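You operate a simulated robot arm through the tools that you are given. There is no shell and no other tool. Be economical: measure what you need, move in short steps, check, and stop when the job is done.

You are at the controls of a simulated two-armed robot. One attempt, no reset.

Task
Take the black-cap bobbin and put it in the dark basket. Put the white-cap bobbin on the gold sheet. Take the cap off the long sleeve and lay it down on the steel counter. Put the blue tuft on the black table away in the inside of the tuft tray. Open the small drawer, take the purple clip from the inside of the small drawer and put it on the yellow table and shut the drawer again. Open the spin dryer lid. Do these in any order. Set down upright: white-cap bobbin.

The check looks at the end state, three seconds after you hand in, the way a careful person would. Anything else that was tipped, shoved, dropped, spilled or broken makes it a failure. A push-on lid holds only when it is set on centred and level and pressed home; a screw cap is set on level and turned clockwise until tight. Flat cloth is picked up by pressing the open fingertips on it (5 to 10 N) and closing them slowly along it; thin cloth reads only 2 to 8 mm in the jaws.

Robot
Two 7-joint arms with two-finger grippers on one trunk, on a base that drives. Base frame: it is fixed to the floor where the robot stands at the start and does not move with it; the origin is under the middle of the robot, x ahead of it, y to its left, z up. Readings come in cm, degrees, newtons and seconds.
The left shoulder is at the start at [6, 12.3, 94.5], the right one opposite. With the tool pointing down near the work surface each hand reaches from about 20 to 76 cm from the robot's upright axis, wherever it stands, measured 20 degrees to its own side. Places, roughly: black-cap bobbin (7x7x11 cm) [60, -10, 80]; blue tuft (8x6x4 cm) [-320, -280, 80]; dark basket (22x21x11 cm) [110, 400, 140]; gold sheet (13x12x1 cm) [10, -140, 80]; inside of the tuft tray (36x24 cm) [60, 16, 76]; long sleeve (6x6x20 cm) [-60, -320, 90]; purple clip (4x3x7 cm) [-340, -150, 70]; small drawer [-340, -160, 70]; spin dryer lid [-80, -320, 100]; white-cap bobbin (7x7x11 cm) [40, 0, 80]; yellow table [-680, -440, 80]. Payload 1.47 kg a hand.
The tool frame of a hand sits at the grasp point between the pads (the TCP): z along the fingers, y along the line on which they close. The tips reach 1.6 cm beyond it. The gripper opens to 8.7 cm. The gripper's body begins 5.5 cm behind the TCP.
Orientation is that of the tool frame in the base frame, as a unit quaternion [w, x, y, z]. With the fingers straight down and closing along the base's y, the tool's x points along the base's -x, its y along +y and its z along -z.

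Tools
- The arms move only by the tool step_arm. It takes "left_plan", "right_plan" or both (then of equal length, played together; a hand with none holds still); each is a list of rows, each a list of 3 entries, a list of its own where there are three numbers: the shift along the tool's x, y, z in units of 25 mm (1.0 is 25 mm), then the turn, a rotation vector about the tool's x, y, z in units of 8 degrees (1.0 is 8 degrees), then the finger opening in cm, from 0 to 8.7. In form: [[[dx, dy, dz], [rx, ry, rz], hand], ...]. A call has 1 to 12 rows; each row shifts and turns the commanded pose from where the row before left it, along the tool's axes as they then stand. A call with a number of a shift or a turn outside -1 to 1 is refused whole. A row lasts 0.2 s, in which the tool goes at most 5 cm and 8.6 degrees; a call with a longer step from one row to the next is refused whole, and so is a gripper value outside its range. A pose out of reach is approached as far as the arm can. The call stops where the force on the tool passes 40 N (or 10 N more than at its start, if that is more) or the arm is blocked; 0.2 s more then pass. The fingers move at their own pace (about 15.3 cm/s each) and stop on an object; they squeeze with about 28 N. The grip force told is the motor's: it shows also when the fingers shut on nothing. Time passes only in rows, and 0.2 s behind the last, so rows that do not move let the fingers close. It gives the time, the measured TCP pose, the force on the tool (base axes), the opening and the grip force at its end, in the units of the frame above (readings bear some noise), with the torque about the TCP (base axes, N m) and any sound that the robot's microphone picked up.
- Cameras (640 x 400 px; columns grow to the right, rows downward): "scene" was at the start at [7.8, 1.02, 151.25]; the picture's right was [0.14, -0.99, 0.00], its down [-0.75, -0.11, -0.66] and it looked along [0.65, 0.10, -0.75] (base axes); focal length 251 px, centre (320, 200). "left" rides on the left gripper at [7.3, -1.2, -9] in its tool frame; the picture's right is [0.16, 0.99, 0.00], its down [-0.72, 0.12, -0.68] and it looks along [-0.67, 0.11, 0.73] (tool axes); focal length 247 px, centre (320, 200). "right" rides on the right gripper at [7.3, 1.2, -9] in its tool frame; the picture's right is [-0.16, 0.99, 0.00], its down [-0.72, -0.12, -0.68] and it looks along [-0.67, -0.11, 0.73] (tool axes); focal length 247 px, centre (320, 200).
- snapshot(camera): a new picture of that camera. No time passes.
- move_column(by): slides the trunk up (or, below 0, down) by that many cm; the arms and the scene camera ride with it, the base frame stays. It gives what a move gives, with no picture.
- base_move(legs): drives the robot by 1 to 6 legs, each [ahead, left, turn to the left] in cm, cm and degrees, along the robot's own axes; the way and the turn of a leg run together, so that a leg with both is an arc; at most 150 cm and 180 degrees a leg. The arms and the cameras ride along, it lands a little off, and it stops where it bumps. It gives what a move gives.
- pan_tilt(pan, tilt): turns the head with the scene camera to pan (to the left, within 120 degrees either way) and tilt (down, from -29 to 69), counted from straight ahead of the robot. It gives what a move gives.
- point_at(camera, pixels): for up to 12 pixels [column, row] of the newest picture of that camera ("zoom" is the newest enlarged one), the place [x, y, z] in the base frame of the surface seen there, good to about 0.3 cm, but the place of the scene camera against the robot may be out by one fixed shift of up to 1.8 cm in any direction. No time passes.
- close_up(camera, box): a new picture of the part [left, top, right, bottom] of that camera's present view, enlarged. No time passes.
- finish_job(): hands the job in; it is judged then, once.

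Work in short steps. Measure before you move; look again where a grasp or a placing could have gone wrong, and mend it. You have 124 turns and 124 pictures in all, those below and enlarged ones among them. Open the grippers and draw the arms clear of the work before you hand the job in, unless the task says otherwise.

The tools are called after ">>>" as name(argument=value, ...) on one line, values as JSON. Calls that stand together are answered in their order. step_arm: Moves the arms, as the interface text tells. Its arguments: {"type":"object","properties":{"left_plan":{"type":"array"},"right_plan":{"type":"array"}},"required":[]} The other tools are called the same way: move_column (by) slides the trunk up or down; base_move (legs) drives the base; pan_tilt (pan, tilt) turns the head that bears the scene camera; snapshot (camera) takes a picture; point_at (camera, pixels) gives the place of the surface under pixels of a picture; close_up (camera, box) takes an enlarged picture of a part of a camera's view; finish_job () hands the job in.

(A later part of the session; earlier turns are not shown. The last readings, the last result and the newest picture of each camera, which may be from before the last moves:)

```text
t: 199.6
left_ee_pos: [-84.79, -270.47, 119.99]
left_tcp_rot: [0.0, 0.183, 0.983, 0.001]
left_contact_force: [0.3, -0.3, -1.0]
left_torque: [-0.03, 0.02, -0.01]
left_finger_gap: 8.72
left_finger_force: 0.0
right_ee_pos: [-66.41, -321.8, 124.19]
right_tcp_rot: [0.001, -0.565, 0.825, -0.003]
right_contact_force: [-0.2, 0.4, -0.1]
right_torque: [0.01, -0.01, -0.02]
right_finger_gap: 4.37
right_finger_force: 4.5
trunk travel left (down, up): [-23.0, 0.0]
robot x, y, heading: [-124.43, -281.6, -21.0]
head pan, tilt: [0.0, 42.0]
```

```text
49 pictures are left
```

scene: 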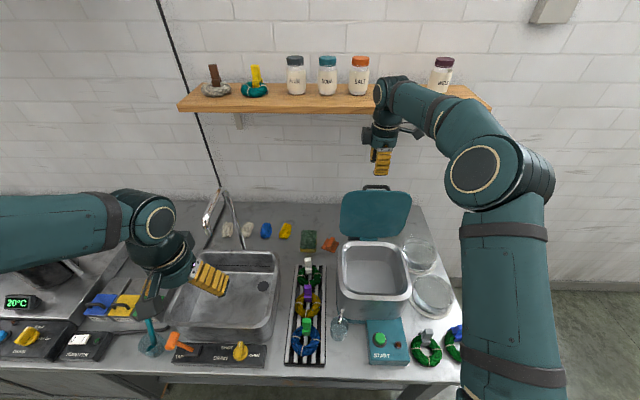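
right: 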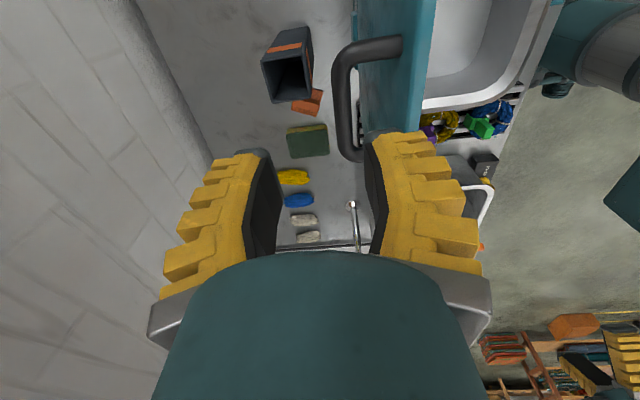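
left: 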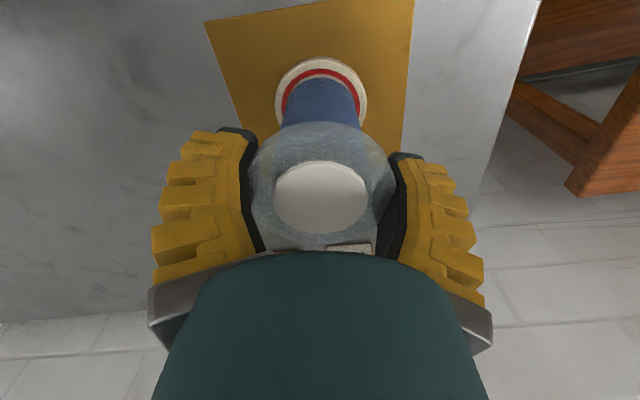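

The lid stays open by itself. I draw the right hand back over it, un-yaw it, back off and turn to face the black table area (heading 180°).

>>> step_arm(right_plan=[[[0, 0.9, 0], [0, 0, 0], 5], [[0, 1, 0], [0, 0, 0], 5], [[0, 1, 0], [0, 0, 0], 5], [[0, 1, 0], [0, 0, 0], 5], [[0, 1, 0], [0, 0, 0], 5], [[0, 1, 0], [0, 0, 0], 5], [[0, 1, 0], [0, 0, 0], 5], [[0, 1, 0], [0, 0, 0], 5], [[0, 1, 0], [0, 0, 0], 5], [[0, 1, 0], [0, 0, 0], 5], [[0, 0, 0], [0, 0, 0], 5]])

>>> step_arm(right_plan=[[[0, 0, 0], [0, 0, 0.94], 8], [[0, 0, 0], [0, 0, 0.94], 8], [[0, 0, 0], [0, 0, 0.94], 8], [[0, 0, 0], [0, 0, 0.94], 8], [[0, 0, 0], [0, 0, 0.94], 8], [[0, 0, 0], [0, 0, 0.94], 8], [[0, 0, 0], [0, 0, 0.94], 8], [[0, 0, 0], [0, 0, 0.94], 8], [[0, 0, 0], [0, 0, 0.94], 8], [[0, 0, 0], [0, 0, 0.94], 8], [[0, 0, 0], [0, 0, 0.94], 8], [[0, 0, 0], [0, 0, 0.91], 8]])

>>> base_move(legs=[[-35, 0, 0], [0, 0, -159]])

>>> pan_tilt(pan=-15, tilt=22)

>>> snapshot(camera="scene")

```text
t: 202.0
left_ee_pos: [-84.86, -270.52, 119.87]
left_tcp_rot: [0.0, 0.184, 0.983, -0.001]
left_contact_force: [0.6, 0.5, -0.8]
left_torque: [0.0, 0.0, -0.02]
left_finger_gap: 8.71
left_finger_force: 0.1
right_ee_pos: [-89.5, -312.94, 124.13]
right_tcp_rot: [0.001, -0.565, 0.825, 0.0]
right_contact_force: [-0.4, 0.3, 0.0]
right_torque: [0.02, 0.01, 0.03]
right_finger_gap: 5.52
right_finger_force: 4.1
trunk travel left (down, up): [-23.0, 0.0]
robot x, y, heading: [-124.73, -281.53, -21.3]
head pan, tilt: [0.0, 42.0]
```

```text
t: 204.6
left_ee_pos: [-84.76, -270.48, 119.97]
left_tcp_rot: [0.0, 0.183, 0.983, 0.0]
left_contact_force: [0.7, 0.5, -0.2]
left_torque: [0.01, 0.0, 0.01]
left_finger_gap: 8.7
left_finger_force: 0.0
right_ee_pos: [-89.53, -312.75, 124.15]
right_tcp_rot: [0.003, 0.184, 0.983, -0.001]
right_contact_force: [-1.2, 0.4, -0.2]
right_torque: [0.01, 0.0, -0.04]
right_finger_gap: 8.15
right_finger_force: 0.9
trunk travel left (down, up): [-23.0, 0.0]
robot x, y, heading: [-124.72, -281.44, -21.1]
head pan, tilt: [0.0, 42.0]
```

```text
t: 213.4
left_ee_pos: [-191.66, -291.94, 119.99]
left_tcp_rot: [0.0, 1.0, -0.023, 0.001]
left_contact_force: [-0.6, 0.2, 0.4]
left_torque: [-0.02, -0.01, 0.0]
left_finger_gap: 8.71
left_finger_force: 0.1
right_ee_pos: [-200.58, -250.26, 124.11]
right_tcp_rot: [-0.001, 1.0, -0.024, -0.003]
right_contact_force: [0.2, -0.3, 0.1]
right_torque: [0.01, -0.02, 0.0]
right_finger_gap: 8.19
right_finger_force: 1.1
trunk travel left (down, up): [-23.0, 0.0]
robot x, y, heading: [-157.26, -268.83, 177.2]
head pan, tilt: [0.0, 42.0]
```

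```text
t: 214.3
left_ee_pos: [-191.72, -291.92, 119.88]
left_tcp_rot: [0.0, 1.0, -0.023, 0.0]
left_contact_force: [-0.4, 0.1, -0.1]
left_torque: [0.0, 0.0, 0.0]
left_finger_gap: 8.69
left_finger_force: 0.1
right_ee_pos: [-200.56, -250.39, 124.15]
right_tcp_rot: [-0.001, 1.0, -0.024, -0.002]
right_contact_force: [-0.6, -0.3, 0.8]
right_torque: [0.02, 0.01, 0.01]
right_finger_gap: 8.18
right_finger_force: 1.4
trunk travel left (down, up): [-23.0, 0.0]
robot x, y, heading: [-157.51, -268.73, 177.1]
head pan, tilt: [-15.0, 22.0]
```

```text
48 pictures are left
```

scene: 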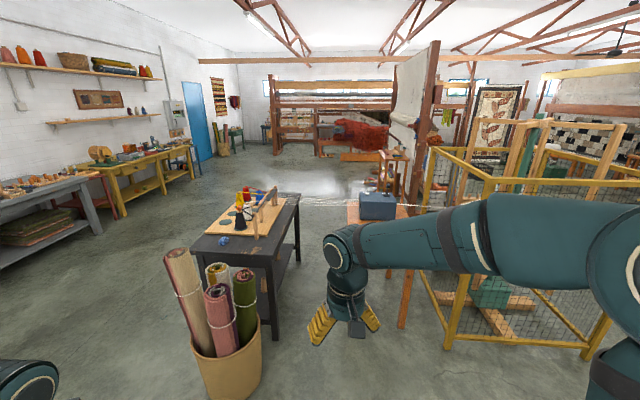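

The black table with the blue tuft at (223,241) is ahead; the blue box at (377,205) may hold the small drawer; the yellow table is far left. I enlarge and measure.

>>> close_up(camera="scene", box=[180, 150, 440, 310])

>>> point_at(camera="scene", pixels=[[223, 241], [190, 243], [272, 262], [300, 195], [378, 205], [362, 215], [395, 215], [405, 320], [230, 370], [135, 160], [430, 300], [378, 195]])

```text
2.46 times, centred on (310, 230) of scene
```

zoom: 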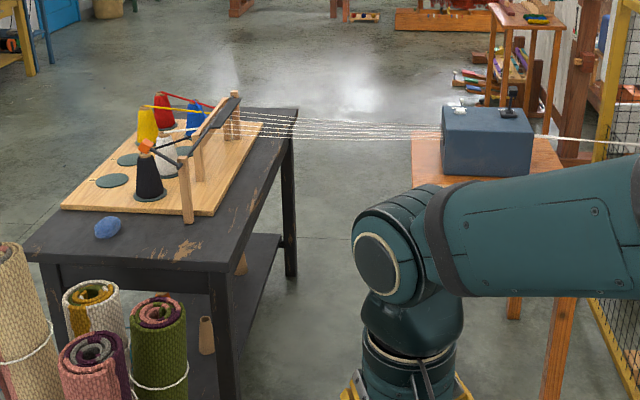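

```text
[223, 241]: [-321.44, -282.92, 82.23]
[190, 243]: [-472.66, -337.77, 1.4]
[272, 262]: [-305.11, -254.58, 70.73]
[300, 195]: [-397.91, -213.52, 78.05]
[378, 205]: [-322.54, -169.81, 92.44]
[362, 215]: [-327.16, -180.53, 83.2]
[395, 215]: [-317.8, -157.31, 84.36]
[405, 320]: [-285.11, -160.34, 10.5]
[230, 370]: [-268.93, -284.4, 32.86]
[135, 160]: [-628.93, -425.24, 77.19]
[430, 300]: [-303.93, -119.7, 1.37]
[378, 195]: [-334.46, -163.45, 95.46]
```

Tuft at about (-321.5,-283,81); the roll basket stands in front of the table and threads run off to its right, so I approach the near-right corner: stand at ~(-280,-228) heading 253° and use the right hand.

>>> base_move(legs=[[44.7, -41.5, 0], [0, 0, 76], [26, -75.5, 0]])

>>> pan_tilt(pan=-15, tilt=45)

>>> snapshot(camera="scene")

```text
t: 228.4
left_ee_pos: [-267.8, -267.73, 120.02]
left_tcp_rot: [0.0, 0.799, 0.601, 0.0]
left_contact_force: [0.3, 0.4, 0.1]
left_torque: [-0.01, -0.02, 0.01]
left_finger_gap: 8.69
left_finger_force: 0.1
right_ee_pos: [-310.44, -266.58, 124.21]
right_tcp_rot: [0.0, 0.8, 0.6, -0.003]
right_contact_force: [0.6, -0.5, 0.1]
right_torque: [-0.01, 0.03, 0.03]
right_finger_gap: 8.19
right_finger_force: 1.1
trunk travel left (down, up): [-23.0, 0.0]
robot x, y, heading: [-282.25, -228.8, -105.8]
head pan, tilt: [-15.0, 22.0]
```

```text
t: 229.3
left_ee_pos: [-267.84, -267.57, 120.0]
left_tcp_rot: [0.001, 0.799, 0.601, -0.001]
left_contact_force: [0.8, -0.8, 0.1]
left_torque: [0.0, -0.02, 0.02]
left_finger_gap: 8.69
left_finger_force: 0.1
right_ee_pos: [-310.42, -266.73, 124.21]
right_tcp_rot: [0.001, 0.8, 0.6, -0.002]
right_contact_force: [-0.3, -0.2, -0.5]
right_torque: [-0.01, -0.03, 0.01]
right_finger_gap: 8.14
right_finger_force: 1.1
trunk travel left (down, up): [-23.0, 0.0]
robot x, y, heading: [-282.24, -228.73, -106.5]
head pan, tilt: [-15.0, 45.0]
```

```text
46 pictures are left
```

scene: 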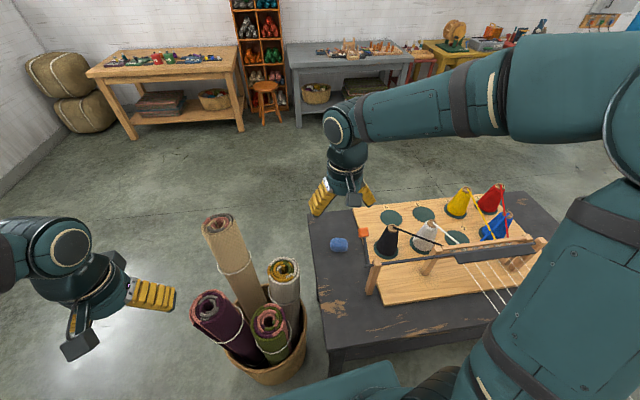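

Tuft at (339,244), clear of the cones. I measure it.

>>> point_at(camera="scene", pixels=[[339, 242], [330, 245], [348, 243], [339, 251], [360, 250], [330, 350], [388, 230], [366, 235], [218, 222], [312, 215]])

>>> close_up(camera="scene", box=[300, 190, 420, 280])

```text
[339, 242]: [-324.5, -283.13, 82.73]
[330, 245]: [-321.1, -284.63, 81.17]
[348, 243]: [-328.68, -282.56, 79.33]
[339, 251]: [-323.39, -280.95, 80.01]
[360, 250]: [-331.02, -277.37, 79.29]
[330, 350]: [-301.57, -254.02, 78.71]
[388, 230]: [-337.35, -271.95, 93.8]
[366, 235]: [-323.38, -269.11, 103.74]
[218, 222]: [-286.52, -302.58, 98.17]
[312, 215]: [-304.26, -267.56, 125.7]
```

```text
4.44 times, centred on (360, 235) of scene
```

zoom: 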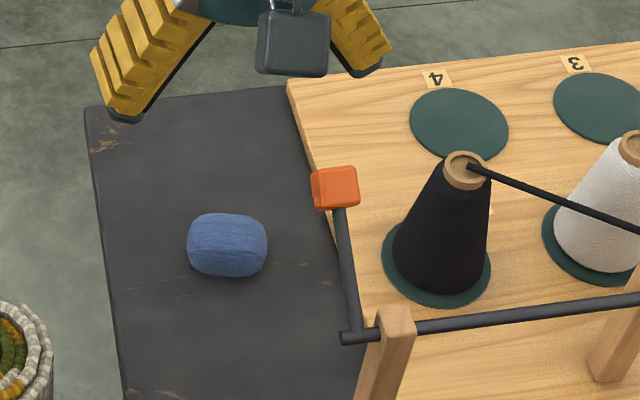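

An orange-topped post (z 104) stands just to the right of the right arm's way, so I use the left hand instead: turn the base 41° right, and move the left hand over the tuft, yawed ~57° to close across its short side.

>>> base_move(legs=[[0, 0, -41.5]])

>>> step_arm(left_plan=[[[0, 0, 0], [0, 0, 0.9], 8.7], [[0, 0, 0], [0, 0, 0.9], 8.7], [[0, 0, 0], [0, 0, 0.9], 8.7], [[0, 0, 0], [0, 0, 0.9], 8.7], [[0, 0, 0], [0, 0, 0.9], 8.7], [[0, 0, 0], [0, 0, 0.9], 8.7], [[0, 0, 0], [0, 0, 0.9], 8.7], [[0, 0, 0], [0, 0, 0.8], 8.7], [[0, 0, 0], [0, 0, 0], 8.7]])

```text
t: 231.6
left_ee_pos: [-296.6, -267.83, 119.94]
left_tcp_rot: [0.0, 0.958, 0.287, 0.0]
left_contact_force: [0.0, 0.5, 0.5]
left_torque: [0.01, 0.0, 0.01]
left_finger_gap: 8.72
left_finger_force: 0.0
right_ee_pos: [-328.21, -239.26, 124.22]
right_tcp_rot: [-0.001, 0.958, 0.286, -0.002]
right_contact_force: [-0.1, -0.2, -0.4]
right_torque: [0.01, 0.02, -0.03]
right_finger_gap: 8.17
right_finger_force: 1.0
trunk travel left (down, up): [-23.0, 0.0]
robot x, y, heading: [-282.33, -228.96, -146.6]
head pan, tilt: [-15.0, 45.0]
```

```text
t: 233.6
left_ee_pos: [-296.54, -267.83, 119.88]
left_tcp_rot: [0.0, 0.979, -0.204, 0.0]
left_contact_force: [0.0, -0.4, -0.1]
left_torque: [-0.03, -0.02, 0.01]
left_finger_gap: 8.69
left_finger_force: 0.2
right_ee_pos: [-328.19, -239.28, 124.12]
right_tcp_rot: [0.001, 0.958, 0.287, -0.003]
right_contact_force: [-0.1, -0.1, 0.2]
right_torque: [0.0, 0.01, -0.04]
right_finger_gap: 8.18
right_finger_force: 1.5
trunk travel left (down, up): [-23.0, 0.0]
robot x, y, heading: [-282.17, -229.1, -146.7]
head pan, tilt: [-15.0, 45.0]
```

I move the left hand above the tuft at z 112 and look.

>>> step_arm(left_plan=[[[-0.69, 0.93, 0], [0, 0, 0], 8.7], [[-0.69, 0.93, 0], [0, 0, 0], 8.7], [[-0.69, 0.93, 0], [0, 0, 0], 8.7], [[-0.69, 0.93, 0], [0, 0, 0], 8.7], [[-0.69, 0.93, 0], [0, 0, 0], 8.7], [[-0.69, 0.93, 0], [0, 0, 0], 8.7], [[-0.69, 0.93, 0], [0, 0, 0], 8.7], [[-0.69, 0.93, 0.4], [0, 0, 0], 8.7], [[-0.69, 0.93, 0.8], [0, 0, 0], 8.7], [[-0.69, 0.93, 1], [0, 0, 0], 8.7], [[-0.66, 0.9, 1], [0, 0, 0], 8.7], [[0, 0, 0], [0, 0, 0], 8.7]])

>>> snapshot(camera="left")

>>> snapshot(camera="scene")

```text
t: 236.2
left_ee_pos: [-323.98, -283.59, 111.93]
left_tcp_rot: [0.001, 0.979, -0.203, 0.0]
left_contact_force: [0.5, -0.7, 0.3]
left_torque: [0.0, 0.04, 0.0]
left_finger_gap: 8.7
left_finger_force: 0.0
right_ee_pos: [-328.14, -239.29, 124.12]
right_tcp_rot: [-0.001, 0.958, 0.287, -0.003]
right_contact_force: [0.1, 0.2, -0.2]
right_torque: [-0.03, 0.06, 0.01]
right_finger_gap: 8.16
right_finger_force: 1.0
trunk travel left (down, up): [-23.0, 0.0]
robot x, y, heading: [-282.4, -229.17, -146.6]
head pan, tilt: [-15.0, 45.0]
```

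```text
44 pictures are left
```

left: 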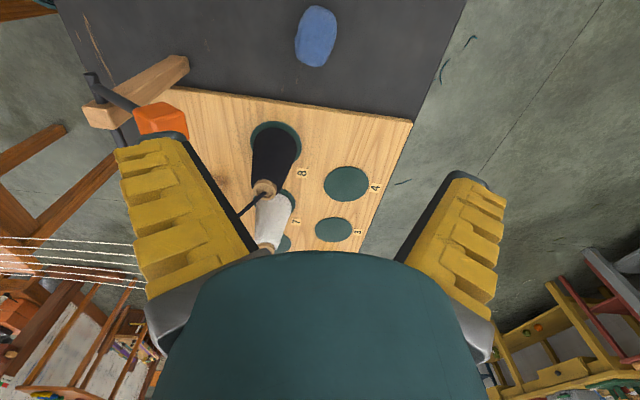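

```text
43 pictures are left
```

scene: 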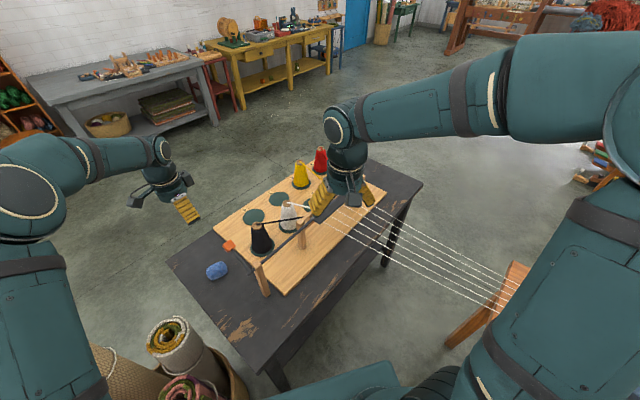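

The tuft shows at (316,36), its short side along the closing line. I measure it.

>>> point_at(camera="left", pixels=[[316, 36], [297, 34], [336, 38], [318, 8], [313, 65], [350, 60], [165, 118]])

```text
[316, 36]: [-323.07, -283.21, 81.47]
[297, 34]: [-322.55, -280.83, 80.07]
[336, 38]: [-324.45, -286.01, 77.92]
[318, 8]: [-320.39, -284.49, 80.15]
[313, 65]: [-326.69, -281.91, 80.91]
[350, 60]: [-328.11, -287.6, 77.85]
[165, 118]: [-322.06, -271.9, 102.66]
```

Centre (-323.6,-283.4), table 77.9. I descend in two calls, then close and lift.

>>> step_arm(left_plan=[[[0.1, -0.14, 0.8], [0, 0, 0], 8.7], [[0, 0, 1], [0, 0, 0], 8.7], [[0, 0, 1], [0, 0, 0], 8.7], [[0, 0, 1], [0, 0, 0], 8.7], [[0, 0, 1], [0, 0, 0], 8.7], [[0, 0, 1], [0, 0, 0], 8.7], [[0, 0, 1], [0, 0, 0], 8.7], [[0, 0, 1], [0, 0, 0], 8.7], [[0, 0, 1], [0, 0, 0], 8.7], [[0, 0, 1], [0, 0, 0], 8.7], [[0, 0, 1], [0, 0, 0], 8.7], [[0, 0, 0], [0, 0, 0], 8.7]])

>>> step_arm(left_plan=[[[0, 0, 0.6], [0, 0, 0], 8.7], [[0, 0, 0.6], [0, 0, 0], 8.7], [[0, 0, 0.6], [0, 0, 0], 8.7], [[0, 0, 0], [0, 0, 0], 8.7], [[0, 0, 0], [0, 0, 0], 6], [[0, 0, 0], [0, 0, 0], 4], [[0, 0, 0], [0, 0, 0], 3], [[0, 0, 0], [0, 0, 0], 3], [[0, 0, -0.4], [0, 0, 0], 3], [[0, 0, -0.8], [0, 0, 0], 3], [[0, 0, -0.8], [0, 0, 0], 3], [[0, 0, -0.8], [0, 0, 0], 3]])

>>> snapshot(camera="left")

```text
t: 238.8
left_ee_pos: [-323.49, -283.35, 84.81]
left_tcp_rot: [0.0, 0.979, -0.203, 0.0]
left_contact_force: [0.4, -0.5, 0.3]
left_torque: [0.0, 0.03, -0.01]
left_finger_gap: 8.71
left_finger_force: 0.0
right_ee_pos: [-328.15, -239.44, 124.19]
right_tcp_rot: [0.0, 0.958, 0.286, -0.003]
right_contact_force: [-0.4, 0.2, -0.5]
right_torque: [0.03, 0.02, -0.02]
right_finger_gap: 8.19
right_finger_force: 0.8
trunk travel left (down, up): [-23.0, 0.0]
robot x, y, heading: [-282.42, -228.86, -146.5]
head pan, tilt: [-15.0, 45.0]
```

```text
t: 241.4
left_ee_pos: [-323.6, -283.2, 87.57]
left_tcp_rot: [-0.001, 0.979, -0.203, 0.0]
left_contact_force: [-0.2, 0.6, -0.2]
left_torque: [-0.04, 0.01, -0.06]
left_finger_gap: 4.93
left_finger_force: 28.2
right_ee_pos: [-328.13, -239.37, 124.16]
right_tcp_rot: [0.0, 0.958, 0.287, -0.003]
right_contact_force: [-0.3, 0.8, 0.2]
right_torque: [0.01, -0.03, -0.01]
right_finger_gap: 8.16
right_finger_force: 1.2
trunk travel left (down, up): [-23.0, 0.0]
robot x, y, heading: [-282.2, -229.03, -146.7]
head pan, tilt: [-15.0, 45.0]
```

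```text
42 pictures are left
```

left: 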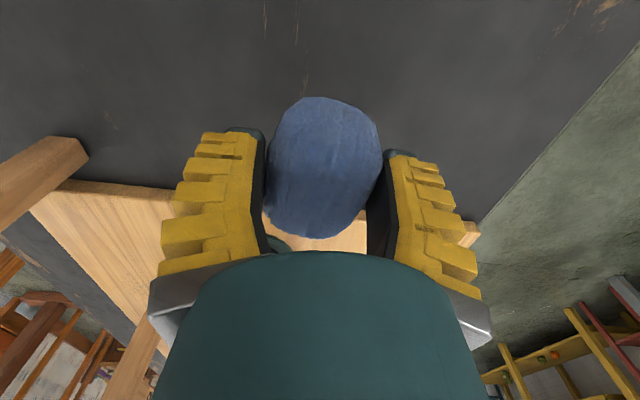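

The tuft is held. I lift it, draw the left hand back, un-yaw it, back away and turn toward the stand with the blue box to find the small drawer.

>>> step_arm(left_plan=[[[0, 0, -1], [0, 0, 0], 3], [[0, 0, -1], [0, 0, 0], 3], [[0, 0, -1], [0, 0, 0], 3], [[0, 0, -1], [0, 0, 0], 3], [[0, 0, -1], [0, 0, 0], 3], [[0, 0, -1], [0, 0, 0], 3], [[0, 0, -1], [0, 0, 0], 3], [[0, 0, -1], [0, 0, 0], 3], [[0, 0, -1], [0, 0, 0], 3], [[0, 0, -1], [0, 0, 0], 3], [[0, 0, -1], [0, 0, 0], 3], [[0, 0, -1], [0, 0, 0], 3]])

>>> step_arm(left_plan=[[[0.69, -0.93, 0], [0, 0, 0], 3], [[0.69, -0.93, 0], [0, 0, 0], 3], [[0.69, -0.93, 0], [0, 0, 0], 3], [[0.69, -0.93, 0], [0, 0, 0], 3], [[0.69, -0.93, 0], [0, 0, -0.9], 3], [[0.69, -0.93, 0], [0, 0, -0.9], 3], [[0.69, -0.5, 0], [0, 0, -0.9], 3], [[0.69, 0, 0], [0, 0, -0.9], 3], [[0.69, 0, 0], [0, 0, -0.9], 3], [[0.69, 0, 0], [0, 0, -0.9], 3], [[0.3, 0, 0], [0, 0, -0.9], 3], [[0, 0, 0], [0, 0, -0.8], 3]])

>>> base_move(legs=[[-45, 0, 0], [0, 0, -58]])

>>> pan_tilt(pan=0, tilt=38)

>>> snapshot(camera="scene")

```text
t: 244.0
left_ee_pos: [-323.74, -283.32, 117.44]
left_tcp_rot: [0.0, 0.979, -0.202, 0.0]
left_contact_force: [1.7, 0.7, -1.0]
left_torque: [-0.03, 0.0, 0.03]
left_finger_gap: 4.83
left_finger_force: 28.5
right_ee_pos: [-328.17, -239.38, 124.22]
right_tcp_rot: [0.001, 0.958, 0.287, -0.003]
right_contact_force: [0.4, 0.3, -0.3]
right_torque: [0.02, 0.0, -0.01]
right_finger_gap: 8.16
right_finger_force: 0.7
trunk travel left (down, up): [-23.0, 0.0]
robot x, y, heading: [-282.07, -228.79, -146.6]
head pan, tilt: [-15.0, 45.0]
```

```text
t: 246.6
left_ee_pos: [-300.97, -272.77, 117.48]
left_tcp_rot: [0.0, 0.958, 0.288, 0.001]
left_contact_force: [-0.2, -0.6, -0.2]
left_torque: [-0.01, -0.03, 0.02]
left_finger_gap: 4.74
left_finger_force: 27.8
right_ee_pos: [-328.22, -239.45, 124.16]
right_tcp_rot: [0.0, 0.958, 0.287, -0.002]
right_contact_force: [0.0, -0.3, -1.2]
right_torque: [-0.02, -0.02, -0.01]
right_finger_gap: 8.18
right_finger_force: 1.0
trunk travel left (down, up): [-23.0, 0.0]
robot x, y, heading: [-282.16, -228.82, -146.6]
head pan, tilt: [-15.0, 45.0]
```

```text
t: 251.8
left_ee_pos: [-291.43, -212.15, 117.37]
left_tcp_rot: [0.0, 0.978, -0.206, 0.001]
left_contact_force: [-0.1, -0.3, 0.3]
left_torque: [0.03, -0.01, 0.02]
left_finger_gap: 4.66
left_finger_force: 28.2
right_ee_pos: [-278.31, -171.24, 124.12]
right_tcp_rot: [-0.002, 0.978, -0.208, -0.002]
right_contact_force: [0.4, -0.3, 0.2]
right_torque: [-0.03, 0.0, 0.0]
right_finger_gap: 8.15
right_finger_force: 1.0
trunk travel left (down, up): [-23.0, 0.0]
robot x, y, heading: [-244.36, -204.04, 156.1]
head pan, tilt: [-15.0, 45.0]
```

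```text
t: 252.6
left_ee_pos: [-291.57, -212.27, 117.46]
left_tcp_rot: [0.0, 0.978, -0.207, 0.0]
left_contact_force: [-0.3, 0.7, -0.4]
left_torque: [0.0, 0.02, -0.05]
left_finger_gap: 4.66
left_finger_force: 28.3
right_ee_pos: [-278.29, -171.24, 124.28]
right_tcp_rot: [0.0, 0.978, -0.207, -0.002]
right_contact_force: [0.1, 0.4, 0.5]
right_torque: [0.0, 0.0, -0.01]
right_finger_gap: 8.18
right_finger_force: 0.8
trunk travel left (down, up): [-23.0, 0.0]
robot x, y, heading: [-244.82, -204.27, 156.0]
head pan, tilt: [0.0, 38.0]
```

```text
41 pictures are left
```

scene: 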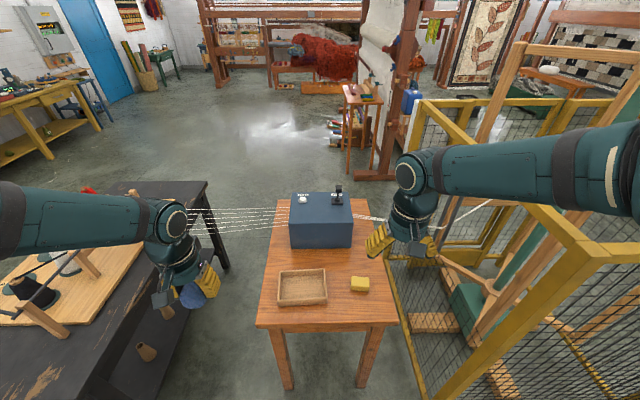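

I enlarge the small orange table to look for the drawer and measure it.

>>> close_up(camera="scene", box=[230, 170, 430, 395])

>>> point_at(camera="scene", pixels=[[258, 323], [395, 322], [280, 202], [366, 200], [325, 323], [320, 240], [290, 245], [352, 243], [320, 195], [232, 220], [400, 222], [410, 310]])

```text
1.78 times, centred on (330, 282) of scene
```

zoom: 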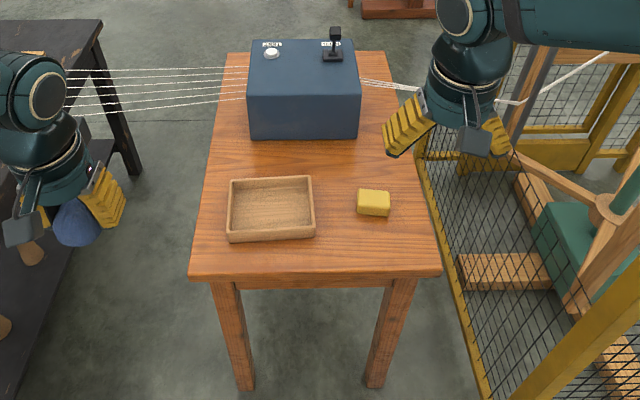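

```text
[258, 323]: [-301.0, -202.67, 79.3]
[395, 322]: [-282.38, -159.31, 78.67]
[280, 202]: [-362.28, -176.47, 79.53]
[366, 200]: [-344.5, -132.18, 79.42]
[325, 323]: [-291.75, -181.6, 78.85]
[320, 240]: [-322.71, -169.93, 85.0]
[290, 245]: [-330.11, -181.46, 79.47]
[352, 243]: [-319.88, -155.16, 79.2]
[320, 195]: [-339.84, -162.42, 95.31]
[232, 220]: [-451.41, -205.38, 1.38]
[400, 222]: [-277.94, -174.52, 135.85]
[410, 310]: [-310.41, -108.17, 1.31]
```

Table corners show the drawer must open on the far (west) end near (-353,-154); threads block both sides, so I drive round the south of the black table, keeping off the roll basket.

>>> base_move(legs=[[0, 0, 114], [130, 38, 0], [21, -124, 0], [-35, -135, 0], [-120, 0, 0], [0, 0, 67]])

>>> pan_tilt(pan=5, tilt=30)

>>> snapshot(camera="scene")

```text
t: 295.1
left_ee_pos: [-415.98, -188.42, 117.47]
left_tcp_rot: [0.0, 0.214, 0.977, 0.001]
left_contact_force: [0.5, 0.0, 0.1]
left_torque: [0.01, 0.0, 0.01]
left_finger_gap: 4.55
left_finger_force: 28.1
right_ee_pos: [-430.02, -229.22, 124.17]
right_tcp_rot: [0.002, 0.215, 0.977, 0.0]
right_contact_force: [-0.3, 0.3, -0.1]
right_torque: [-0.03, 0.01, 0.0]
right_finger_gap: 8.18
right_finger_force: 1.1
trunk travel left (down, up): [-23.0, 0.0]
robot x, y, heading: [-463.22, -196.29, -24.7]
head pan, tilt: [0.0, 38.0]
```

```text
t: 295.8
left_ee_pos: [-416.16, -188.51, 117.4]
left_tcp_rot: [0.0, 0.215, 0.977, 0.0]
left_contact_force: [0.6, 0.4, -0.5]
left_torque: [0.02, 0.0, 0.01]
left_finger_gap: 4.55
left_finger_force: 27.7
right_ee_pos: [-430.06, -229.2, 124.13]
right_tcp_rot: [0.003, 0.215, 0.977, -0.002]
right_contact_force: [-0.8, 0.0, 0.2]
right_torque: [0.01, -0.01, -0.01]
right_finger_gap: 8.16
right_finger_force: 1.3
trunk travel left (down, up): [-23.0, 0.0]
robot x, y, heading: [-463.23, -195.91, -24.8]
head pan, tilt: [5.0, 30.0]
```

```text
39 pictures are left
```

scene: 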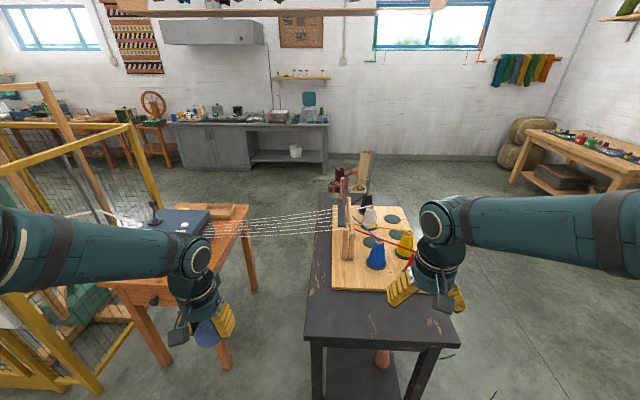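

The drawer's knob shows at (153,300) on this end of the small table. I strafe left to face it at ~60 cm, lower the trunk, and look.

>>> base_move(legs=[[20, 88, 1.5]])

>>> move_column(by=-18)

>>> pan_tilt(pan=-5, tilt=48)

>>> snapshot(camera="scene")

```text
t: 303.7
left_ee_pos: [-363.21, -117.62, 117.46]
left_tcp_rot: [0.0, 0.203, 0.979, 0.0]
left_contact_force: [0.7, -0.9, -0.6]
left_torque: [0.0, -0.03, 0.04]
left_finger_gap: 4.56
left_finger_force: 28.3
right_ee_pos: [-376.12, -158.5, 124.1]
right_tcp_rot: [0.002, 0.204, 0.979, -0.001]
right_contact_force: [0.4, 0.8, 0.6]
right_torque: [0.01, 0.0, 0.04]
right_finger_gap: 8.18
right_finger_force: 0.6
trunk travel left (down, up): [-23.0, 0.0]
robot x, y, heading: [-410.16, -125.73, -23.4]
head pan, tilt: [5.0, 30.0]
```

```text
t: 305.7
left_ee_pos: [-363.1, -117.49, 99.5]
left_tcp_rot: [0.0, 0.202, 0.979, 0.0]
left_contact_force: [0.9, 0.1, 1.0]
left_torque: [0.01, -0.01, -0.02]
left_finger_gap: 4.55
left_finger_force: 27.9
right_ee_pos: [-376.06, -158.55, 106.21]
right_tcp_rot: [0.002, 0.203, 0.979, -0.001]
right_contact_force: [0.5, 0.7, 0.5]
right_torque: [-0.03, -0.01, -0.01]
right_finger_gap: 8.15
right_finger_force: 1.6
trunk travel left (down, up): [-5.0, 18.0]
robot x, y, heading: [-409.84, -125.71, -23.5]
head pan, tilt: [5.0, 30.0]
```

```text
t: 306.5
left_ee_pos: [-363.12, -117.54, 99.5]
left_tcp_rot: [0.0, 0.203, 0.979, -0.001]
left_contact_force: [0.1, -0.1, -0.8]
left_torque: [0.0, -0.05, 0.02]
left_finger_gap: 4.53
left_finger_force: 27.9
right_ee_pos: [-376.06, -158.65, 106.25]
right_tcp_rot: [0.002, 0.203, 0.979, 0.0]
right_contact_force: [0.6, -0.8, 0.2]
right_torque: [0.01, 0.02, 0.04]
right_finger_gap: 8.16
right_finger_force: 0.9
trunk travel left (down, up): [-5.0, 18.0]
robot x, y, heading: [-409.98, -126.11, -23.3]
head pan, tilt: [-5.0, 48.0]
```

```text
38 pictures are left
```

scene: 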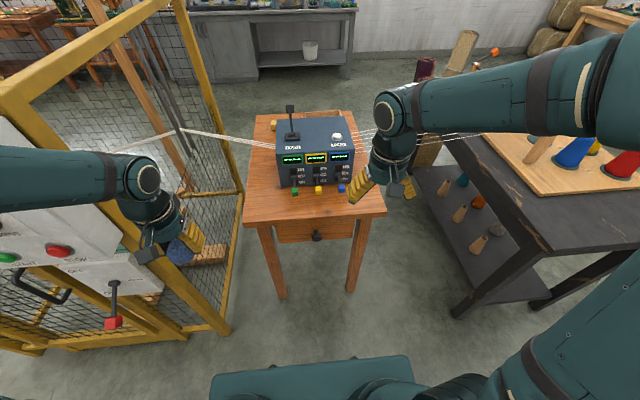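

The drawer with its knob is at (317,236). A control console stands close to the left hand, so I move that hand inward and up, and measure the drawer.

>>> point_at(camera="scene", pixels=[[317, 236], [280, 232], [352, 230], [245, 222], [384, 212], [312, 225], [300, 240], [55, 250], [113, 290], [317, 190], [340, 188], [150, 225]])

>>> step_arm(left_plan=[[[0.2, -0.4, -0.9], [0, 0, 0], 3], [[0.5, -0.4, -0.9], [0, 0, 0], 3], [[0.8, -0.4, -0.9], [0, 0, 0], 3], [[0.8, -0.2, -0.9], [0, 0, 0], 3], [[0.8, 0, 0], [0, 0, 0], 3], [[0, 0, 0], [0, 0, 0], 3]])

```text
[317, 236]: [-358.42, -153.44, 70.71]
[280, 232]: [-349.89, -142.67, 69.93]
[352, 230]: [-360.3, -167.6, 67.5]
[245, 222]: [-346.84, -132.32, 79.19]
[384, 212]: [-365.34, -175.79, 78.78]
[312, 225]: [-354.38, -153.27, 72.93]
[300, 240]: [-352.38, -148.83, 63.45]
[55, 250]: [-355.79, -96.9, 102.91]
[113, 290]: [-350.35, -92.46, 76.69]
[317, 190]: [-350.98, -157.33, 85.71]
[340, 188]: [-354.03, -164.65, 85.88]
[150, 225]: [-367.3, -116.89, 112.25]
```

```text
t: 307.9
left_ee_pos: [-371.66, -117.79, 108.37]
left_tcp_rot: [0.0, 0.204, 0.979, 0.001]
left_contact_force: [-0.4, -0.2, 0.1]
left_torque: [0.02, 0.01, -0.01]
left_finger_gap: 4.55
left_finger_force: 28.3
right_ee_pos: [-376.02, -158.52, 106.19]
right_tcp_rot: [0.002, 0.204, 0.979, -0.001]
right_contact_force: [-0.5, 0.6, -0.7]
right_torque: [-0.03, -0.01, 0.02]
right_finger_gap: 8.19
right_finger_force: 1.1
trunk travel left (down, up): [-5.0, 18.0]
robot x, y, heading: [-410.08, -125.72, -23.3]
head pan, tilt: [-5.0, 48.0]
```

Knob tip ≈ (-358.0,-152.6,69.5) after the camera shift. I back the base 12 cm, tilt the right hand 45° forward, and bring it down to 8 cm in front of the knob.

>>> base_move(legs=[[-12, 0, 0]])

>>> step_arm(right_plan=[[[0, 0.83, 0], [0, -0.94, 0], 5], [[0, 0.83, 0], [0, -0.94, 0], 5], [[0, 0.83, 0], [0, -0.94, 0], 5], [[0, 0.83, 0], [0, -0.94, 0], 5], [[0, 0.83, 0], [0, -0.94, 0], 5], [[0, 0.83, 0], [0, -0.93, 0], 5], [[0.33, 0, 0.97], [0, 0, 0], 5], [[0.33, 0, 0.97], [0, 0, 0], 5], [[0.33, 0, 0.97], [0, 0, 0], 5], [[0.33, 0, 0.97], [0, 0, 0], 5], [[0.33, 0, 0.97], [0, 0, 0], 5], [[0.33, 0, 0.97], [0, 0, 0], 5]])

>>> step_arm(right_plan=[[[0.33, 0, 0.97], [0, 0, 0], 5], [[0.33, 0, 0.97], [0, 0, 0], 5], [[0.33, 0, 0.97], [0, 0, 0], 5], [[0.33, 0, 0.97], [0, 0, 0], 5], [[0.33, 0, 0.97], [0, 0, 0], 5], [[0.33, 0, 0.97], [0, 0, 0], 5], [[0.33, 0, 0.97], [0, 0, 0], 5], [[0, 0, 0], [0, 0, 0], 5]])

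>>> snapshot(camera="right")

```text
t: 309.1
left_ee_pos: [-382.58, -112.88, 108.48]
left_tcp_rot: [0.0, 0.202, 0.979, 0.0]
left_contact_force: [-0.4, 0.9, -0.4]
left_torque: [0.0, -0.05, 0.0]
left_finger_gap: 4.54
left_finger_force: 28.0
right_ee_pos: [-387.02, -153.65, 106.28]
right_tcp_rot: [0.002, 0.202, 0.979, -0.002]
right_contact_force: [-0.6, -0.1, 0.5]
right_torque: [-0.03, 0.0, -0.04]
right_finger_gap: 8.19
right_finger_force: 1.0
trunk travel left (down, up): [-5.0, 18.0]
robot x, y, heading: [-421.06, -121.06, -23.1]
head pan, tilt: [-5.0, 48.0]
```

```text
t: 311.7
left_ee_pos: [-382.6, -113.08, 108.37]
left_tcp_rot: [0.0, 0.203, 0.979, 0.001]
left_contact_force: [0.7, -0.9, -0.2]
left_torque: [-0.02, -0.02, 0.02]
left_finger_gap: 4.51
left_finger_force: 27.8
right_ee_pos: [-375.61, -144.83, 92.36]
right_tcp_rot: [0.377, 0.187, 0.904, -0.078]
right_contact_force: [0.4, 0.4, 0.0]
right_torque: [-0.05, 0.0, -0.02]
right_finger_gap: 5.53
right_finger_force: 4.0
trunk travel left (down, up): [-5.0, 18.0]
robot x, y, heading: [-420.58, -121.2, -23.2]
head pan, tilt: [-5.0, 48.0]
```

```text
t: 313.5
left_ee_pos: [-382.69, -113.03, 108.47]
left_tcp_rot: [0.0, 0.202, 0.979, 0.0]
left_contact_force: [0.3, -0.1, 0.0]
left_torque: [0.01, -0.02, 0.02]
left_finger_gap: 4.52
left_finger_force: 28.3
right_ee_pos: [-368.28, -148.23, 76.55]
right_tcp_rot: [0.377, 0.187, 0.904, -0.079]
right_contact_force: [0.0, 0.5, 0.5]
right_torque: [-0.02, -0.01, -0.04]
right_finger_gap: 5.53
right_finger_force: 4.2
trunk travel left (down, up): [-5.0, 18.0]
robot x, y, heading: [-420.98, -121.49, -23.2]
head pan, tilt: [-5.0, 48.0]
```

```text
37 pictures are left
```

right: 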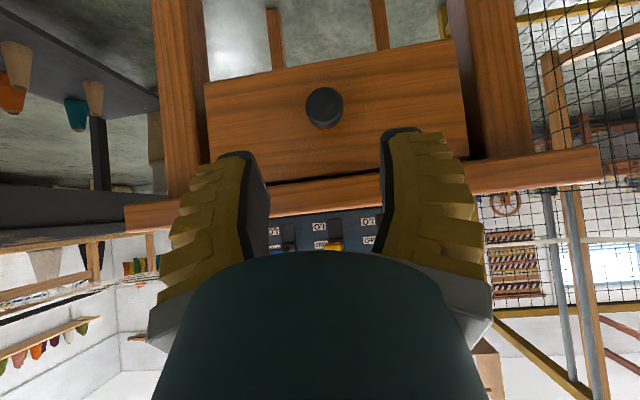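

Knob at (324,107) in the right picture; I measure it and the drawer front.

>>> point_at(camera="right", pixels=[[324, 107], [308, 108], [341, 105], [325, 126], [324, 90], [260, 120], [390, 90], [300, 175], [290, 195]])

```text
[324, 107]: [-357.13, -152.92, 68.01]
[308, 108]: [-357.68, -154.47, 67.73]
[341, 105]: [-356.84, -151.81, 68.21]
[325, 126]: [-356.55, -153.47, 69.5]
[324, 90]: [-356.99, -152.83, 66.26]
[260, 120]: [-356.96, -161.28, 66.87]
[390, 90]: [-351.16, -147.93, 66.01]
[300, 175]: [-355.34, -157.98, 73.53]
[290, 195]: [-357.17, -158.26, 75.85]
```

Knob face centre (-357.2,-153.0,67.9), 3.5 cm proud. I lower to its height, advance over it, close and check.

>>> step_arm(right_plan=[[[0.61, 0, 0.61], [0, 0, 0], 5.5], [[0.61, 0, 0.61], [0, 0, 0], 5.5], [[0.61, 0, 0.61], [0, 0, 0], 5.5], [[0.61, 0, 0.61], [0, 0, 0], 5.5], [[-0.61, 0, 0.61], [0, 0, 0], 5.5], [[-0.61, 0, 0.61], [0, 0, 0], 5.5], [[-0.61, 0, 0.61], [0, 0, 0], 5.5], [[-0.61, 0, 0.61], [0, 0, 0], 5.5], [[-0.61, 0, 0.61], [0, 0, 0], 5.5], [[-0.6, 0, 0.6], [0, 0, 0], 5.5], [[0, 0, 0], [0, 0, 0], 5.5]])

>>> step_arm(right_plan=[[[0, 0, 0], [0, 0, 0], 3], [[0, 0, 0], [0, 0, 0], 1.5], [[0, 0, 0], [0, 0, 0], 1.5], [[0, 0, 0], [0, 0, 0], 1.5]])

>>> snapshot(camera="right")

```text
t: 315.9
left_ee_pos: [-382.64, -112.99, 108.41]
left_tcp_rot: [0.0, 0.203, 0.979, 0.0]
left_contact_force: [0.0, -0.8, -0.5]
left_torque: [0.02, -0.03, -0.01]
left_finger_gap: 4.52
left_finger_force: 27.9
right_ee_pos: [-356.5, -153.39, 68.0]
right_tcp_rot: [0.377, 0.187, 0.904, -0.079]
right_contact_force: [-0.5, 0.3, -0.8]
right_torque: [0.01, 0.0, -0.04]
right_finger_gap: 6.01
right_finger_force: 3.9
trunk travel left (down, up): [-5.0, 18.0]
robot x, y, heading: [-421.17, -121.15, -22.9]
head pan, tilt: [-5.0, 48.0]
```

```text
t: 316.9
left_ee_pos: [-382.58, -112.85, 108.4]
left_tcp_rot: [0.001, 0.202, 0.979, -0.001]
left_contact_force: [-0.6, -0.3, 0.0]
left_torque: [0.0, -0.02, 0.01]
left_finger_gap: 4.53
left_finger_force: 27.8
right_ee_pos: [-356.47, -153.29, 67.88]
right_tcp_rot: [0.376, 0.186, 0.904, -0.077]
right_contact_force: [-0.5, 4.3, -0.9]
right_torque: [0.08, 0.09, -0.03]
right_finger_gap: 3.15
right_finger_force: 30.0
trunk travel left (down, up): [-5.0, 18.0]
robot x, y, heading: [-420.72, -121.42, -23.5]
head pan, tilt: [-5.0, 48.0]
```

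```text
36 pictures are left
```

right: 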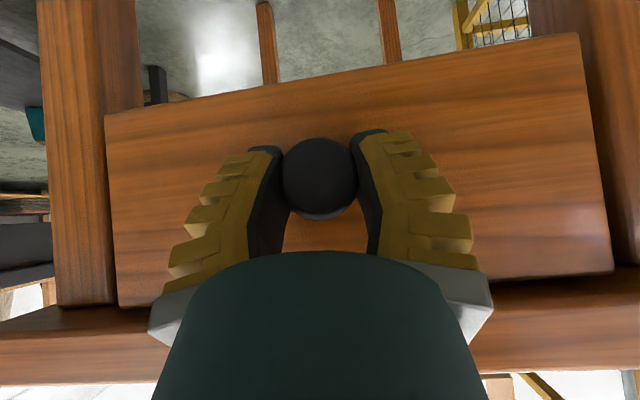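

Gripped at 3.15 cm. I pull the drawer out 18 cm straight toward me.

>>> step_arm(right_plan=[[[0.3, 0, -0.3], [0, 0, 0], 1.5], [[0.5, 0, -0.5], [0, 0, 0], 1.5], [[0.5, 0, -0.5], [0, 0, 0], 1.5], [[0.5, 0, -0.5], [0, 0, 0], 1.5], [[0.5, 0, -0.5], [0, 0, 0], 1.5], [[0.5, 0, -0.5], [0, 0, 0], 1.5], [[0.5, 0, -0.5], [0, 0, 0], 1.5], [[0.5, 0, -0.5], [0, 0, 0], 1.5], [[0.5, 0, -0.5], [0, 0, 0], 1.5], [[0.5, 0, -0.5], [0, 0, 0], 1.5], [[0.3, 0, -0.3], [0, 0, 0], 1.5], [[0, 0, 0], [0, 0, 0], 1.5]])

>>> pan_tilt(pan=-5, tilt=58)

>>> snapshot(camera="scene")

```text
t: 319.5
left_ee_pos: [-382.66, -113.05, 108.46]
left_tcp_rot: [0.0, 0.202, 0.979, -0.001]
left_contact_force: [-0.7, -0.3, 0.3]
left_torque: [-0.03, 0.01, 0.03]
left_finger_gap: 4.51
left_finger_force: 28.3
right_ee_pos: [-373.21, -146.51, 67.78]
right_tcp_rot: [0.378, 0.187, 0.903, -0.079]
right_contact_force: [-3.4, -11.3, 14.1]
right_torque: [-0.13, 0.06, -0.03]
right_finger_gap: 3.14
right_finger_force: 30.0
trunk travel left (down, up): [-5.0, 18.0]
robot x, y, heading: [-421.21, -121.18, -23.2]
head pan, tilt: [-5.0, 48.0]
```

```text
t: 320.2
left_ee_pos: [-382.73, -112.99, 108.55]
left_tcp_rot: [0.0, 0.203, 0.979, 0.001]
left_contact_force: [0.2, -0.1, -0.4]
left_torque: [-0.01, -0.01, 0.0]
left_finger_gap: 4.52
left_finger_force: 27.7
right_ee_pos: [-373.17, -146.33, 67.71]
right_tcp_rot: [0.378, 0.188, 0.903, -0.079]
right_contact_force: [-6.0, -14.3, 13.4]
right_torque: [-0.08, -0.01, -0.06]
right_finger_gap: 3.16
right_finger_force: 30.3
trunk travel left (down, up): [-5.0, 18.0]
robot x, y, heading: [-421.08, -120.68, -23.4]
head pan, tilt: [-5.0, 58.0]
```

```text
35 pictures are left
```

scene: 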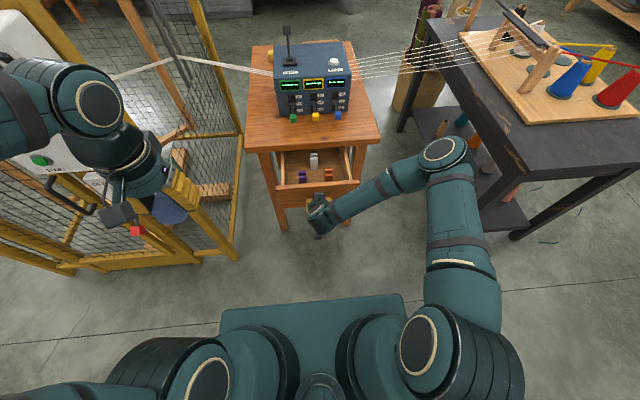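

The drawer is open; the purple clip is at (302,175) beside a grey and an orange one. I release the knob, back off and raise the hand, and measure the clip.

>>> step_arm(right_plan=[[[0, 0, 0], [0, 0, 0], 4.5], [[0, 0, 0], [0, 0, 0], 6], [[0.1, 0, 0.1], [0, 0, 0], 6], [[0.4, 0, -0.4], [0, 0, 0], 6], [[0.6, 0, -0.6], [0, 0, 0], 6], [[0.6, 0, -0.6], [0, 0, 0], 6], [[-0.5, 0, -0.7], [0, 0, 0], 6], [[-0.7, 0, -0.7], [0, 0, 0], 6], [[-0.7, 0, -0.7], [0, 0, 0], 6], [[-0.7, 0, -0.7], [0, 0, 0], 6], [[-0.7, 0, -0.7], [0, 0, 0], 6], [[-0.7, 0, -0.7], [0, 0, 0], 6]])

>>> step_arm(right_plan=[[[-0.7, 0, -0.7], [0, 0, 0], 6], [[-0.7, 0, -0.7], [0, 0, 0], 6], [[-0.7, 0, -0.7], [0, 0, 0], 6], [[-0.7, 0, -0.7], [0, 0, 0], 6], [[-0.7, 0, -0.7], [0, 0, 0], 6], [[0, 0, 0], [0, 0.94, 0], 6], [[0, 0, 0], [0, 0.94, 0], 6], [[0, 0, 0], [0, 0.94, 0], 6], [[0, 0, 0], [0, 0.94, 0], 6], [[0, 0, 0], [0, 0.94, 0], 6], [[0, 0, 0], [0, 0.93, 0], 6], [[0, 0, 0], [0, 0, 0], 6]])

>>> snapshot(camera="right")

>>> close_up(camera="scene", box=[240, 120, 380, 220])

```text
t: 322.9
left_ee_pos: [-382.55, -112.97, 108.51]
left_tcp_rot: [0.0, 0.202, 0.979, -0.001]
left_contact_force: [0.3, 0.6, 0.0]
left_torque: [0.0, -0.01, 0.01]
left_finger_gap: 4.5
left_finger_force: 28.2
right_ee_pos: [-378.6, -143.59, 81.89]
right_tcp_rot: [0.377, 0.187, 0.904, -0.078]
right_contact_force: [-0.4, 0.5, -0.6]
right_torque: [-0.01, -0.02, 0.01]
right_finger_gap: 6.47
right_finger_force: 3.3
trunk travel left (down, up): [-5.0, 18.0]
robot x, y, heading: [-420.98, -120.91, -23.4]
head pan, tilt: [-5.0, 58.0]
```

```text
t: 325.4
left_ee_pos: [-382.66, -112.96, 108.41]
left_tcp_rot: [0.0, 0.202, 0.979, -0.001]
left_contact_force: [0.3, 0.3, 1.7]
left_torque: [-0.04, 0.02, 0.01]
left_finger_gap: 4.48
left_finger_force: 28.1
right_ee_pos: [-378.55, -143.64, 94.32]
right_tcp_rot: [0.002, 0.203, 0.979, -0.001]
right_contact_force: [0.4, 1.2, 0.6]
right_torque: [0.0, 0.02, 0.0]
right_finger_gap: 6.49
right_finger_force: 2.8
trunk travel left (down, up): [-5.0, 18.0]
robot x, y, heading: [-420.85, -121.27, -23.2]
head pan, tilt: [-5.0, 58.0]
```

```text
34 pictures are left
```

right: 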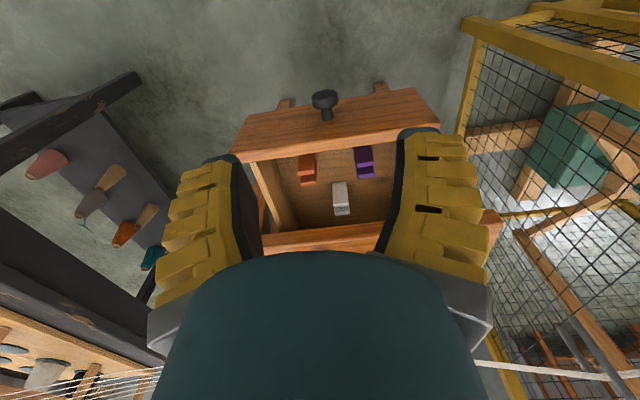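

```text
4.00 times, centred on (310, 170) of scene
```

zoom: 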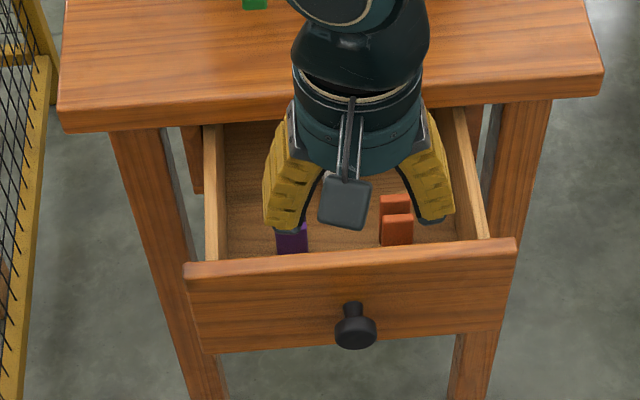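

Purple clip at (362,162) in the right picture; I enlarge and measure.

>>> close_up(camera="right", box=[250, 90, 450, 240])

>>> point_at(camera="right", pixels=[[358, 150], [368, 150], [355, 165], [371, 162], [360, 177], [372, 176], [345, 190], [330, 140], [430, 122], [250, 155], [390, 160], [340, 200]])

```text
2.67 times, centred on (350, 165) of right
```

zoom: 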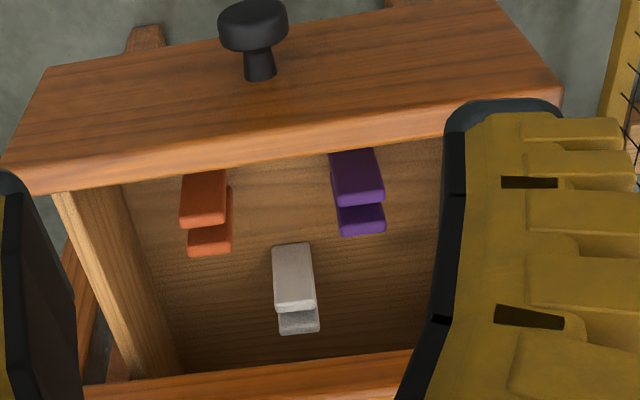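

```text
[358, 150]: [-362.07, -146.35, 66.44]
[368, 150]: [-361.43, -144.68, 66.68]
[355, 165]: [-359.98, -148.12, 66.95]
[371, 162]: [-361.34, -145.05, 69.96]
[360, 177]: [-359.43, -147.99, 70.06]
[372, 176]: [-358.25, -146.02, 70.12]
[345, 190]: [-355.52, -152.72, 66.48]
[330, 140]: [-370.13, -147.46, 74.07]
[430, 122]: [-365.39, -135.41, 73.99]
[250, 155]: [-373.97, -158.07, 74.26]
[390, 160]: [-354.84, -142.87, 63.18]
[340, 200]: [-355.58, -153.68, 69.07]
```

Clip centre ≈ (-360.3,-146.4), top 70, drawer floor 63.2. I move above it and partway down, then check alignment.

>>> step_arm(right_plan=[[[-0.89, 0.225, 0], [0, 0, 0], 5], [[-0.89, 0.225, 0], [0, 0, 0], 5], [[-0.89, 0.225, 0], [0, 0, 0], 5], [[-0.89, 0.225, 0], [0, 0, 0], 5], [[-0.89, 0.225, 0], [0, 0, 0], 5], [[-0.89, 0.225, 0], [0, 0, 0], 5], [[-0.89, 0.225, 0], [0, 0, 0], 5], [[-0.89, 0.225, 0], [0, 0, 0], 5], [[0, 0, 0.9], [0, 0, 0], 5], [[0, 0, 0.9], [0, 0, 0], 5], [[0, 0, 0.9], [0, 0, 0], 5], [[0, 0, 0.9], [0, 0, 0], 5]])

>>> snapshot(camera="right")

```text
t: 328.1
left_ee_pos: [-382.53, -112.96, 108.44]
left_tcp_rot: [0.0, 0.202, 0.979, 0.0]
left_contact_force: [-1.0, -0.1, -0.9]
left_torque: [0.0, 0.02, -0.01]
left_finger_gap: 4.46
left_finger_force: 28.0
right_ee_pos: [-360.47, -146.63, 85.27]
right_tcp_rot: [0.002, 0.203, 0.979, 0.0]
right_contact_force: [-0.2, -0.2, 0.0]
right_torque: [0.02, 0.02, 0.0]
right_finger_gap: 5.54
right_finger_force: 3.8
trunk travel left (down, up): [-5.0, 18.0]
robot x, y, heading: [-420.88, -121.05, -23.4]
head pan, tilt: [-5.0, 58.0]
```

```text
31 pictures are left
```

right: 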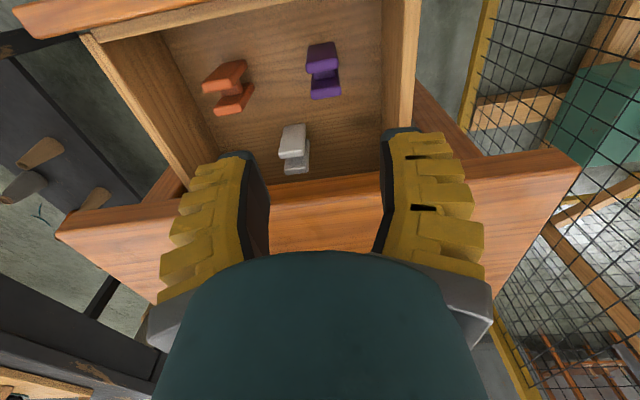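

I measure the clip again from here.

>>> point_at(camera="right", pixels=[[322, 55], [308, 58], [337, 55], [325, 88], [311, 90], [340, 85], [323, 76], [316, 46], [290, 135], [304, 150]])

```text
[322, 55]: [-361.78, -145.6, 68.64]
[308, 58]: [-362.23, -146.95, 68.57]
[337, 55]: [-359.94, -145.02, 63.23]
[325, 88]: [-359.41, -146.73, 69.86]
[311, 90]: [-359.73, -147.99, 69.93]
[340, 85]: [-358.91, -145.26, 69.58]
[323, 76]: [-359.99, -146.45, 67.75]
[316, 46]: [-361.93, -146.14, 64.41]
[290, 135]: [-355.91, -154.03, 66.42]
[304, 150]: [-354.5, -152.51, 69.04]
```

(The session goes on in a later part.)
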